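You operate a simulated robot arm through the tools that you are given. There is no shell and no other tool. Be economical: measure what you need, move in short steps, check, and stop when the job is done.

You are at the controls of a simulated robot arm. One attempt, no reset.

Task
Put one of the fuses from the fitting bench top on the green tin.
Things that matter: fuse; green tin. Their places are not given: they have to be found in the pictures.

Only the result counts: the job must be done as asked and must still hold three seconds after the hand-in. Knocking over, shifting, dropping, spilling or breaking anything else fails it.

Robot
A 6-joint arm with a two-finger parallel gripper, fixed in place. Base frame: the origin is at the foot of the arm, x ahead of it, y to its left, z up; the work surface is at about z = 850. Readings come in mm, rad, newtons and seconds.
With the tool pointing down near the work surface it reaches from about 260 to 680 mm from the base axis. Its first joint turns from -1.152 to 1.152 rad. Payload 2.9 kg.
The TCP is the grasp point between the finger pads, 30 mm short of the fingertips. In the tool frame z runs along the fingers and y along their closing line. Largest opening 110 mm; finger width 20, thickness 10; the body of the gripper, 48 by 112 mm, starts 55 mm behind the TCP.
Orientation is told as [roll, pitch, yaw] about the base's x, y, z axes, in that order, counted from this pose: with the fingers straight down and closing along the base's y, the tool's x points along the base's -x, its y along +y and its z along -z.

Tools
- The arm moves only by the tool arm_command. Its argument "commands" is a list of rows, each an object (a shift or turn left out is 0, a gripper value left out holds the last) with "travel": the shift along the base's x, y, z in cm, a list of three; "dr": the turn, a rotation vector about the base's x, y, z in degrees, a list of three; "gripper": the closure, from 0 (fully open) to 1 (shut). In form: [{"travel": [tx, ty, tz], "dr": [rx, ry, rz], "gripper": gripper}, ...]. A call has 1 to 8 rows; each row shifts and turns the commanded pose from where the row before left it. Rows are played at 5 a second. More than 50 mm and 0.15 rad between two rows, or a gripper value outside its range, and nothing of the call is played. A pose out of reach is approached as far as the arm can. The call stops where the force on the tool passes 40 N (or 10 N more than at its start, if that is more) or the arm is blocked; 0.2 s more then pass. Each finger travels about 108 mm/s and halts on what it meets, pressing with about 32 N; the grip force reading is that of the motor and also rises with nothing between the fingers. The clock runs only during rows and for 0.2 s after the last one: add rows that do not move to give the fingers time. It gives the time, the measured TCP pose, the force on the tool (base axes), the opening and the grip force at its end, in the units of the frame above (readings bear some noise), and new pictures: "pictures" is both (left out), scene, wrist or none.
- Cameras (640 x 400 px; columns grow to the right, rows downward): "scene" is fixed at [87.8, 444.2, 1382.5]; the picture's right is [-0.64, -0.77, 0.00], its down [-0.44, 0.37, -0.82] and it looks along [0.63, -0.53, -0.57] (base axes); focal length 291 px, centre (320, 200). "wrist" rides on the gripper at [-36, 0, -57] in the tool frame; the picture's right is [0.00, -1.00, 0.00], its down [0.97, 0.00, -0.24] and it looks along [0.24, 0.00, 0.97] (tool axes); focal length 218 px, centre (320, 200).
- locate(camera, pixels): for up to 12 pixels [column, row] of the newest picture of that camera ("zoom" is the newest enlarged one), the place [x, y, z] in the base frame of the surface seen there, good to about 2 mm. No time passes.
- enlarge(camera, box): a new picture of the part [left, top, right, bottom] of that camera's present view, enlarged. No time passes.
- job_done(): hands the job in; it is judged then, once.

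Work in short steps. Measure before you move; look again where a grasp or a placing could have gone wrong, and mend it. You have 60 turns and 120 pictures in all, those below and enlarged ones among them. Open the gripper and draw the arm clear of the work before you hand the job in, unless the task says otherwise; then end with one line.

The tools are called as name(argument=value, ...) on one line, values as JSON. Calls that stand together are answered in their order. arm_command: Moves the arm, as the interface text tells. Its arguments: {"type":"object","properties":{"commands":{"type":"array","items":{"type":"object","properties":{"travel":{"type":"array","items":{"type":"number"}},"dr":{"type":"array","items":{"type":"number"}},"gripper":{"type":"number"}}}},"pictures":{"type":"string","enum":["both","scene","wrist","none"]}},"required":["commands"]} The other tools are called the same way: locate (camera, pixels) gives the place of the surface under pixels of a picture; enlarge (camera, box) takes an enlarged picture of a part of a camera's view; job_done () hands the job in.

At the start:

```text
clock: 0.0
tool_pos: [412.7, 149.0, 1160.8]
tcp_rot: [0.001, -0.001, 0.001]
ft_force: [0.8, 0.3, 0.6]
grip_width: 109.7
finger_force: 0.0
```

scene: 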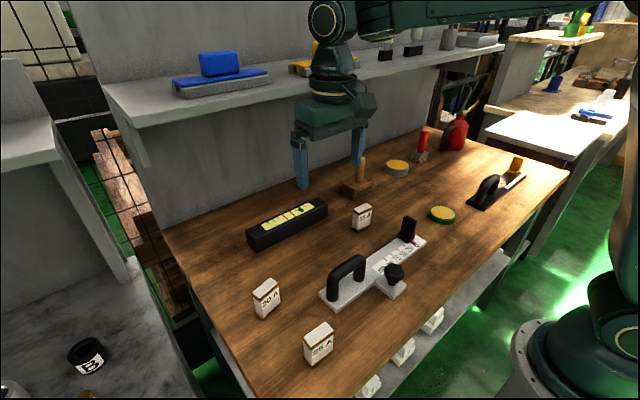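
wrist: 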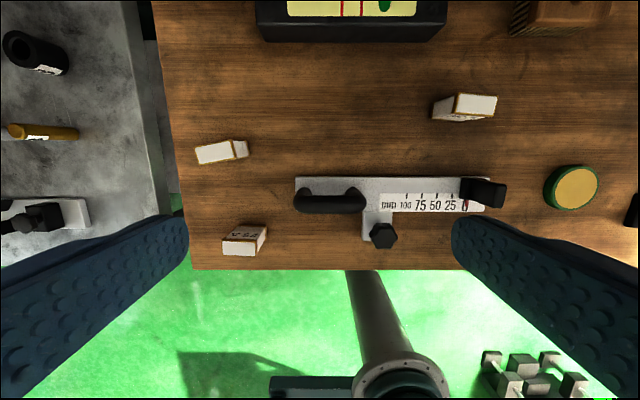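

The scene shows three white labelled blocks on the bench (362,216), (266,297), (318,343) and a green tin at (442,214); I enlarge to identify them.

enlarge(camera="scene", box=[230, 190, 390, 390])

enlarge(camera="scene", box=[340, 110, 540, 235])

locate(camera="scene", pixels=[[442, 212], [397, 165], [362, 208], [266, 286], [318, 331], [440, 240], [266, 320], [410, 222], [432, 211], [452, 214]])

locate(camera="wrist", pixels=[[577, 187], [476, 105], [454, 106], [214, 153], [239, 150], [238, 247], [262, 239]])

```text
2.00 times, centred on (310, 290) of scene
```

zoom: 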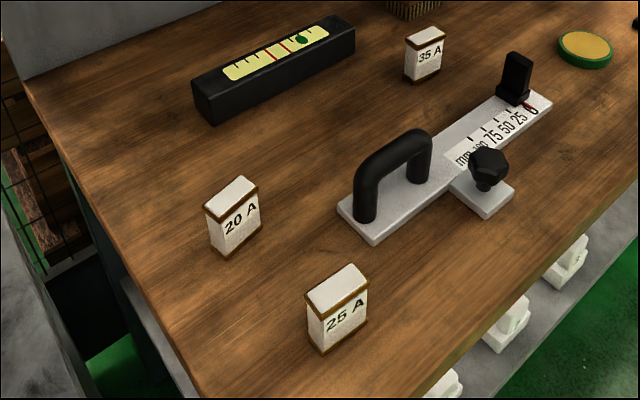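

```text
3.20 times, centred on (440, 172) of scene
```

zoom: 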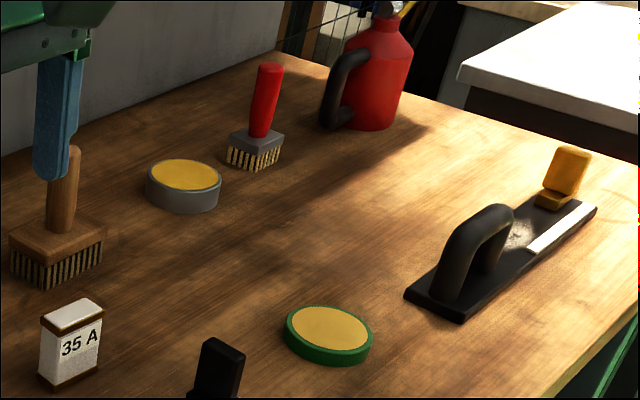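

```text
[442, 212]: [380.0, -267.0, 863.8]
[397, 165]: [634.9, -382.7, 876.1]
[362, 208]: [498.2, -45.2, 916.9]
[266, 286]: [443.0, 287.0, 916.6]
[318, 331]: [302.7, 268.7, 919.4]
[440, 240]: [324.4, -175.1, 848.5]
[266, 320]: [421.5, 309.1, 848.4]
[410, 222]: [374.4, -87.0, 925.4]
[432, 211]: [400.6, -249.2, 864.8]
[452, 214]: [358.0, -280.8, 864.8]
```

```text
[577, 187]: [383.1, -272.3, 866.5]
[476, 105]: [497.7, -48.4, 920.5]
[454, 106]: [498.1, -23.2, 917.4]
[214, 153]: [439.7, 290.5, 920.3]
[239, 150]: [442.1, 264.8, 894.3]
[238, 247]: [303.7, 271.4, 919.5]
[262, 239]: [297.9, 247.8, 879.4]
```

The fuses are the 20 A, 25 A and 35 A blocks; green tin centre is about (381,-268), top 865. I measure the nearest one, 35 A at wrist (470,107).

enlarge(camera="wrist", box=[420, 80, 516, 140])

enlarge(camera="scene", box=[330, 180, 394, 240])

```text
6.67 times, centred on (468, 110) of wrist
```

zoom: 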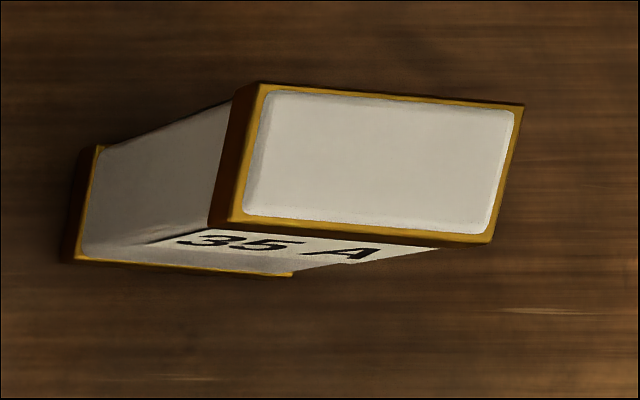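

```text
6.67 times, centred on (362, 210) of scene
```

zoom: 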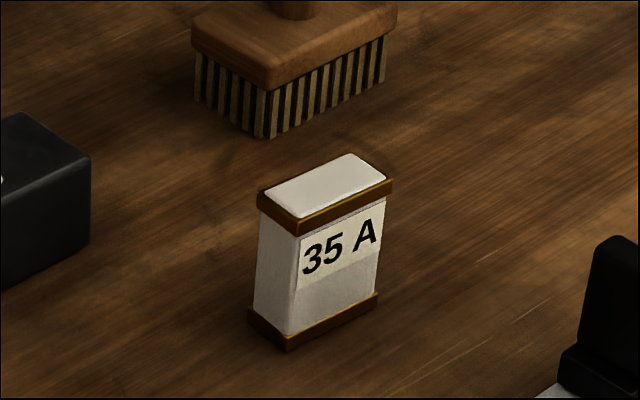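

I locate the top corners and base of the fuse in the zoom, plus the tops in the wrist picture.

locate(camera="zoom", pixels=[[264, 196], [348, 156], [387, 180], [300, 218], [325, 187], [290, 345], [375, 300], [253, 315], [270, 80], [395, 15]])

locate(camera="wrist", pixels=[[460, 94], [497, 97], [493, 115], [456, 113], [475, 105], [545, 187], [600, 184], [574, 168], [570, 206]])

```text
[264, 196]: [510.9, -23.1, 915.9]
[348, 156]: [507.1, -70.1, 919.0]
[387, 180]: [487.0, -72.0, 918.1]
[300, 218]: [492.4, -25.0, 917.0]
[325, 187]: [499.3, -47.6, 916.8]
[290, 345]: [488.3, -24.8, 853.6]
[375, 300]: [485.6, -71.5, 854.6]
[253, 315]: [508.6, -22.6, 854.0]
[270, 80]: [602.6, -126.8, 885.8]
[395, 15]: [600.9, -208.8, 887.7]
```

```text
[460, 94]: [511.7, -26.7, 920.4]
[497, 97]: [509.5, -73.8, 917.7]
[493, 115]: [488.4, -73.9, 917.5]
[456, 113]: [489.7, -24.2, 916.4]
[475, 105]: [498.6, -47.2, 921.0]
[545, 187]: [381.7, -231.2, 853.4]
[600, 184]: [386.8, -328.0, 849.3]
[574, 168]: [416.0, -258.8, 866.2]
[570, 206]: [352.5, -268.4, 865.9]
```

The fuse is upright, centre (499,-48), 50 mm along y (yaw about -3.5°), 24 mm thick, z 850–919. I move above it, gripper open, closing along its length.

arm_command(commands=[{"travel": [1.73, -3.94, 0], "dr": [0, 0, -3.3], "gripper": 0}, {"travel": [1.73, -3.94, 0]}, {"travel": [1.73, -3.94, 0]}, {"travel": [1.73, -3.94, 0]}, {"travel": [1.71, -3.94, 0]}, {"travel": [0, 0, -4.5]}, {"travel": [0, 0, -4.5]}, {"travel": [0, 0, -4.5]}])

```text
clock: 1.8
tool_pos: [494.6, -48.9, 1024.1]
tcp_rot: [0.0, -0.002, -0.059]
ft_force: [0.3, -0.2, -0.9]
grip_width: 109.9
finger_force: 0.0
```

scene: 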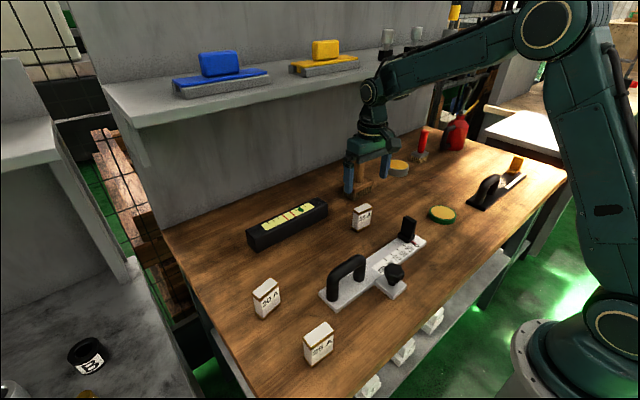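
wrist: 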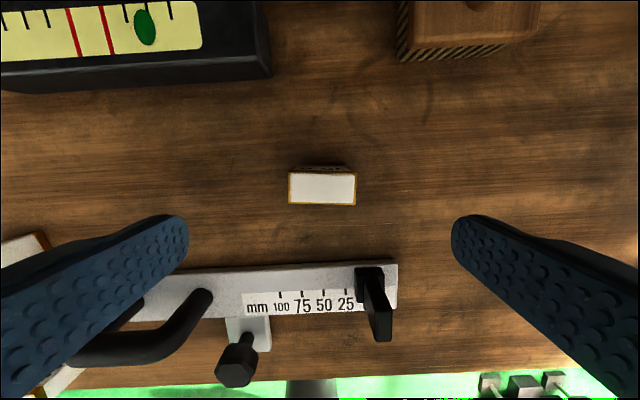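

The fuse top now shows at wrist (322,188), square with the fingers; I measure it again.

locate(camera="wrist", pixels=[[322, 188], [291, 188], [353, 190], [322, 176], [322, 202]])

```text
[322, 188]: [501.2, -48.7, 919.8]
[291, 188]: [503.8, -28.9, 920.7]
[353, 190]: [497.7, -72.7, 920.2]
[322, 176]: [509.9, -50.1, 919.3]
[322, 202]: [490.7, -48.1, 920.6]
```

Centre is (500,-49). I descend to TCP z about 895 and check the settled pose.

arm_command(commands=[{"travel": [0.1, 0, -4.5]}, {"travel": [0, 0, -4.5]}, {"travel": [0, 0, -3.7]}, {}, {}])

```text
clock: 3.0
tool_pos: [496.8, -47.0, 898.9]
tcp_rot: [0.0, 0.0, -0.058]
ft_force: [0.6, -0.4, 0.7]
grip_width: 110.0
finger_force: 0.1
```

scene: 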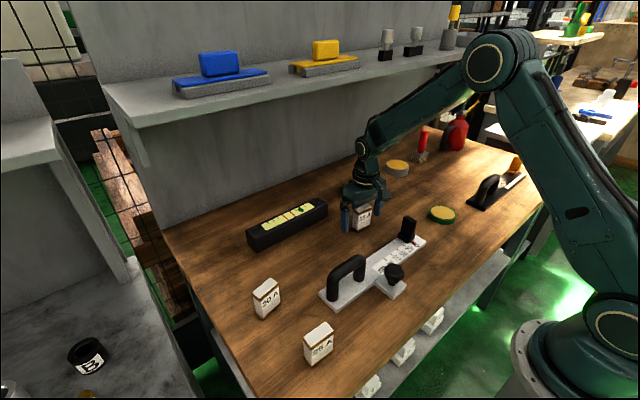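
wrist: 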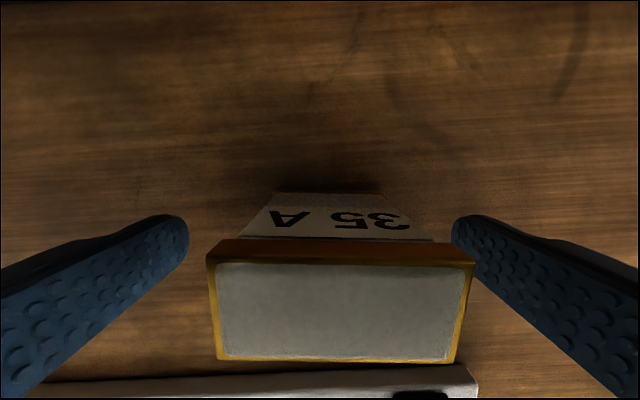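

TCP is about 3 mm short in x and 2 mm off in y; I correct, lower 5 mm, and close.

arm_command(commands=[{"travel": [0.3, -0.15, -0.6]}, {}, {"gripper": 0.3}, {"gripper": 0.6}, {"gripper": 0.8}, {"gripper": 0.8}])

```text
clock: 4.4
tool_pos: [501.6, -48.0, 891.9]
tcp_rot: [0.001, 0.0, -0.058]
ft_force: [0.2, -0.4, -0.4]
grip_width: 49.6
finger_force: 31.7
```

scene: 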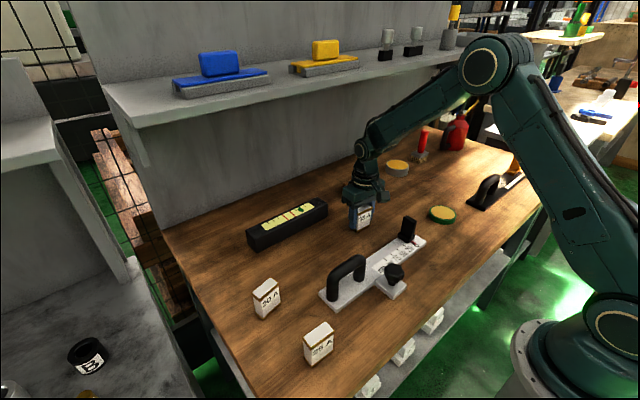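
wrist: 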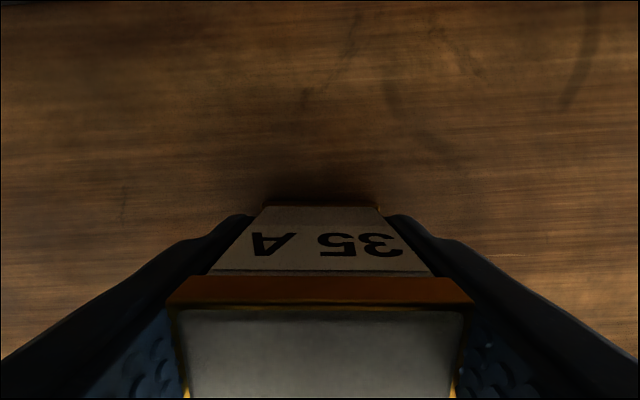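

Gripped at 49.6 mm with 32 N. I lift 12 cm.

arm_command(commands=[{"travel": [0, 0, 3]}, {"travel": [0, 0, 4.5]}, {"travel": [0, 0, 4.5]}, {}], pictures="scene")

arm_command(commands=[{"travel": [-2, -3.67, 0]}, {"travel": [-2, -3.67, 0]}, {"travel": [-2, -3.67, 0]}, {"travel": [-2, -3.67, 0]}, {"travel": [-2, -3.66, 0]}, {"travel": [-2, -3.66, 0]}, {}, {}])

```text
clock: 5.4
tool_pos: [502.4, -46.4, 1012.8]
tcp_rot: [0.0, 0.001, -0.057]
ft_force: [0.0, 0.8, -1.2]
grip_width: 49.7
finger_force: 31.8
```

scene: 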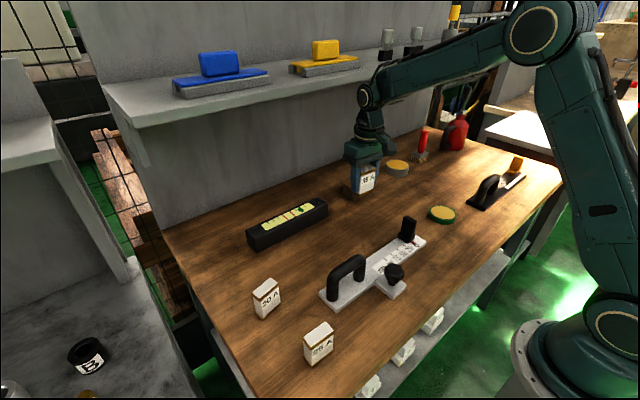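

```text
clock: 7.2
tool_pos: [385.3, -268.7, 1012.3]
tcp_rot: [0.0, 0.002, -0.058]
ft_force: [-0.3, -0.3, -1.4]
grip_width: 49.7
finger_force: 32.3
```

scene: 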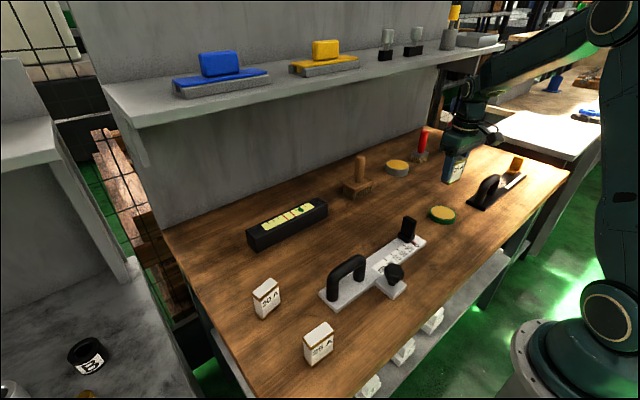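
wrist: 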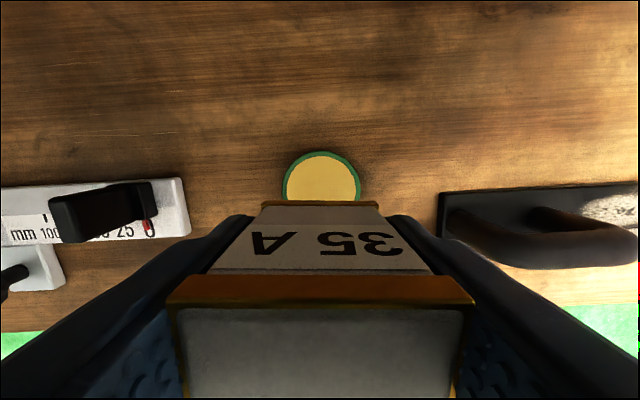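

The tin shows behind the fuse at wrist (322,178). I locate its edges and the nearby handle before lowering.

enlarge(camera="scene", box=[410, 150, 506, 230])

locate(camera="wrist", pixels=[[289, 190], [356, 190], [322, 157], [298, 167], [346, 167], [445, 200], [470, 235], [450, 260], [322, 180]])

locate(camera="scene", pixels=[[430, 212], [454, 214], [441, 207], [443, 220], [485, 182], [482, 190], [470, 205]])

```text
5.00 times, centred on (458, 190) of scene
```

zoom: 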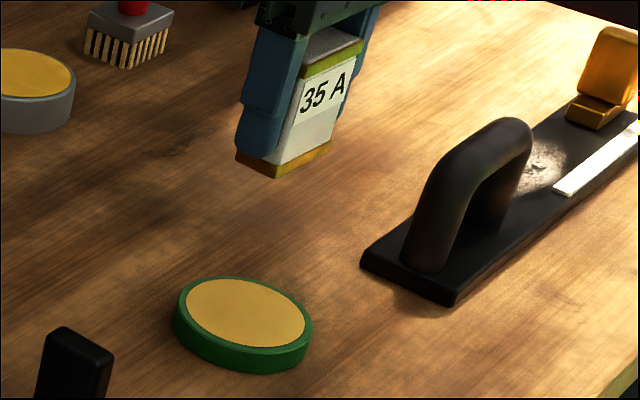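

```text
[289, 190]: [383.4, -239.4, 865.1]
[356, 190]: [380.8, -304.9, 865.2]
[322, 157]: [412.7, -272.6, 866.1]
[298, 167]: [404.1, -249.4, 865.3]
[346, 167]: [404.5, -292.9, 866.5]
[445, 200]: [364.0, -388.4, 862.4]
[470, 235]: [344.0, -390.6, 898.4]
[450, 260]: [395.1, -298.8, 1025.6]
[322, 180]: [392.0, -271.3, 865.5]
```

```text
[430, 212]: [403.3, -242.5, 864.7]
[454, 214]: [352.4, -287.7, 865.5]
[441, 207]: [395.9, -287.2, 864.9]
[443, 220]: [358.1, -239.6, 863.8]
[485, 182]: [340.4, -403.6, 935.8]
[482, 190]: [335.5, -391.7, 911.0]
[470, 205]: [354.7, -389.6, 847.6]
```

Tin centre is about (381,-270), top 865; the handle is 120 mm away, so clear. Contact is expected at TCP z ≈ 908; I shift slightly and lower to about 914.

arm_command(commands=[{"travel": [-0.35, -0.1, 0]}, {"travel": [0, 0, -4.5]}, {"travel": [0, 0, -4]}, {"travel": [0, 0, -1.3]}, {}, {}])

```text
clock: 8.6
tool_pos: [380.4, -271.2, 914.1]
tcp_rot: [0.0, 0.0, -0.056]
ft_force: [0.2, -0.1, -2.2]
grip_width: 49.7
finger_force: 31.9
```

scene: 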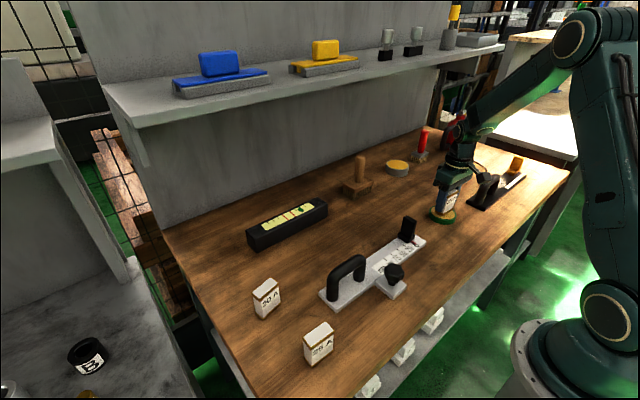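
wrist: 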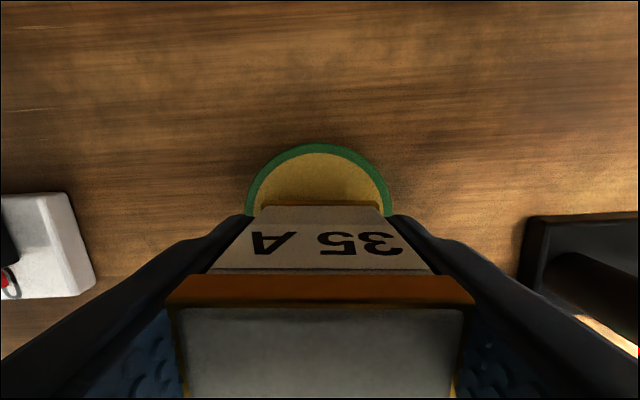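

Well centred left-right at wrist (319,180); now small steps down, watching the force.

enlarge(camera="scene", box=[410, 160, 490, 235])

arm_command(commands=[{"travel": [0, 0, -0.2]}, {"travel": [0, 0, -0.2]}, {}], pictures="none")

```text
5.33 times, centred on (450, 198) of scene
```

zoom: 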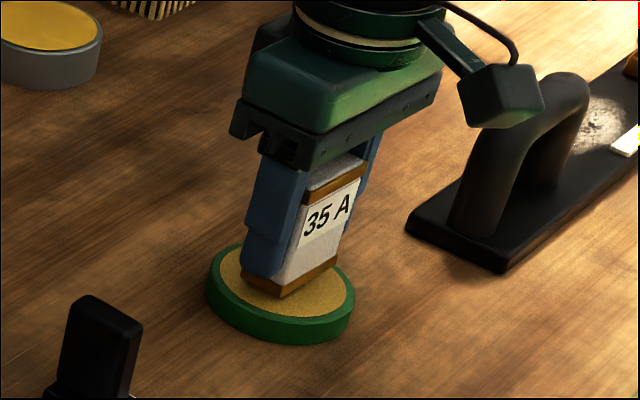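

```text
clock: 9.4
tool_pos: [381.3, -270.4, 910.0]
tcp_rot: [0.0, 0.002, -0.058]
ft_force: [-0.4, 0.4, -0.6]
grip_width: 49.7
finger_force: 31.6
```

No contact yet at 910; I continue in 1 mm steps.

arm_command(commands=[{"travel": [0, 0, -0.1]}, {"travel": [0, 0, -0.1]}, {}], pictures="none")

```text
clock: 10.2
tool_pos: [380.7, -270.0, 908.8]
tcp_rot: [0.0, 0.001, -0.058]
ft_force: [-0.8, -0.5, 0.6]
grip_width: 49.8
finger_force: 32.2
```

Force is still within noise; another 1 mm.

arm_command(commands=[{"travel": [0, 0, -0.1]}, {}], pictures="none")

```text
clock: 10.8
tool_pos: [381.0, -270.0, 908.4]
tcp_rot: [0.001, -0.003, -0.055]
ft_force: [1.0, 5.0, 13.7]
grip_width: 49.7
finger_force: 32.3
```

Contact: 13.7 N upward. I back off 0.5 mm and open the fingers partway.

arm_command(commands=[{"travel": [0, 0, 0.05]}, {"gripper": 0.5}, {"gripper": 0.4}, {"gripper": 0.25}, {}])

```text
clock: 12.0
tool_pos: [380.4, -271.5, 908.1]
tcp_rot: [0.0, -0.002, -0.056]
ft_force: [-0.1, -0.3, 0.2]
grip_width: 82.5
finger_force: 0.1
```

scene: 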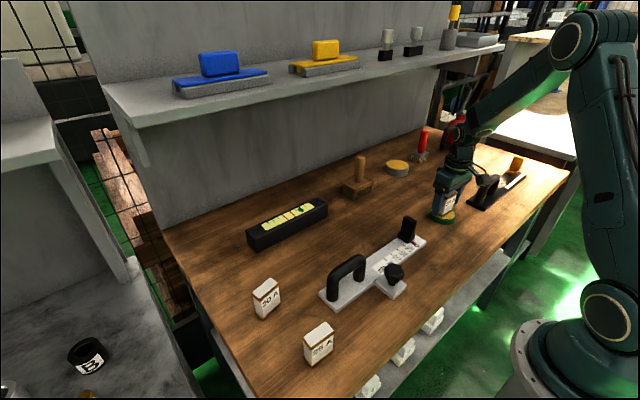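
wrist: 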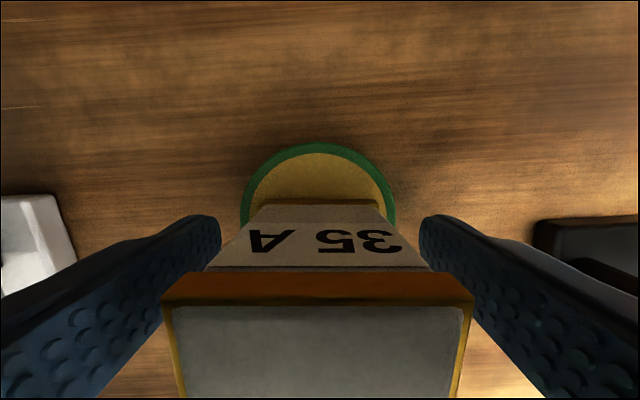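

The fuse stands on the tin, fingers clear on both sides; I rise straight up.

arm_command(commands=[{"travel": [0, 0, 2]}, {"travel": [0, 0, 4]}, {"travel": [0, 0, 4.5]}, {"travel": [0, 0, 4.5]}, {"gripper": 0}, {}])

enlarge(camera="scene", box=[410, 160, 490, 235])

```text
clock: 13.4
tool_pos: [378.4, -272.5, 1060.4]
tcp_rot: [0.0, 0.0, -0.056]
ft_force: [-1.0, -0.6, 0.9]
grip_width: 110.1
finger_force: 0.2
```

scene: 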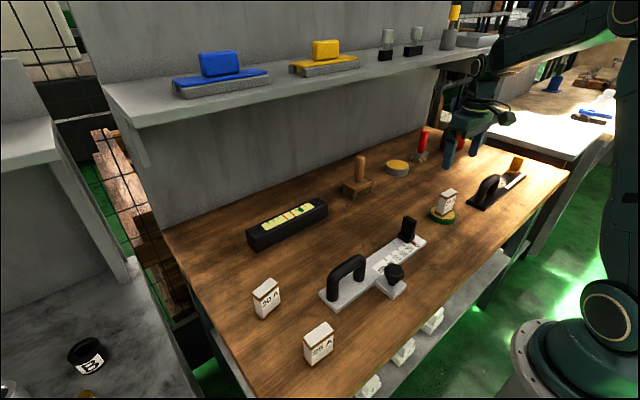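
wrist: 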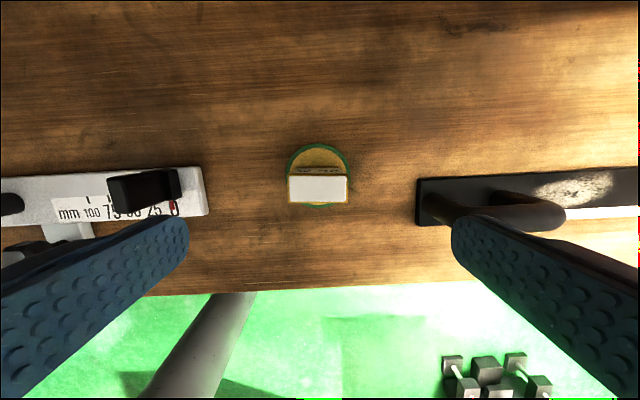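

```text
5.33 times, centred on (450, 198) of scene
```

zoom: 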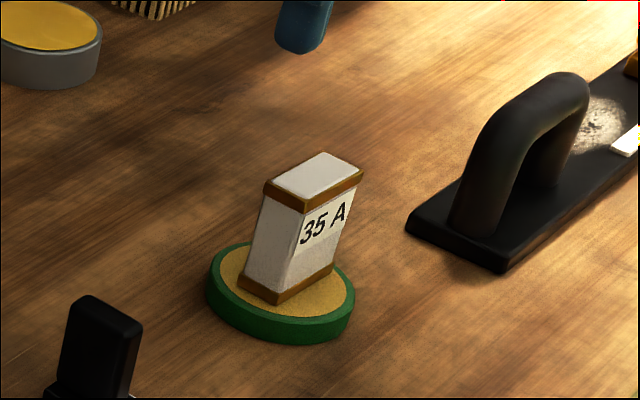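

The 35 A fuse stands upright and centred on the green tin, nothing else has shifted, and the arm is clear; I hand in.

job_done()

```text
The job is handed in.
```

The 35 A fuse is standing upright on the green tin. The gripper is open and the arm is clear, and the last pictures before I handed in showed nothing else moved.
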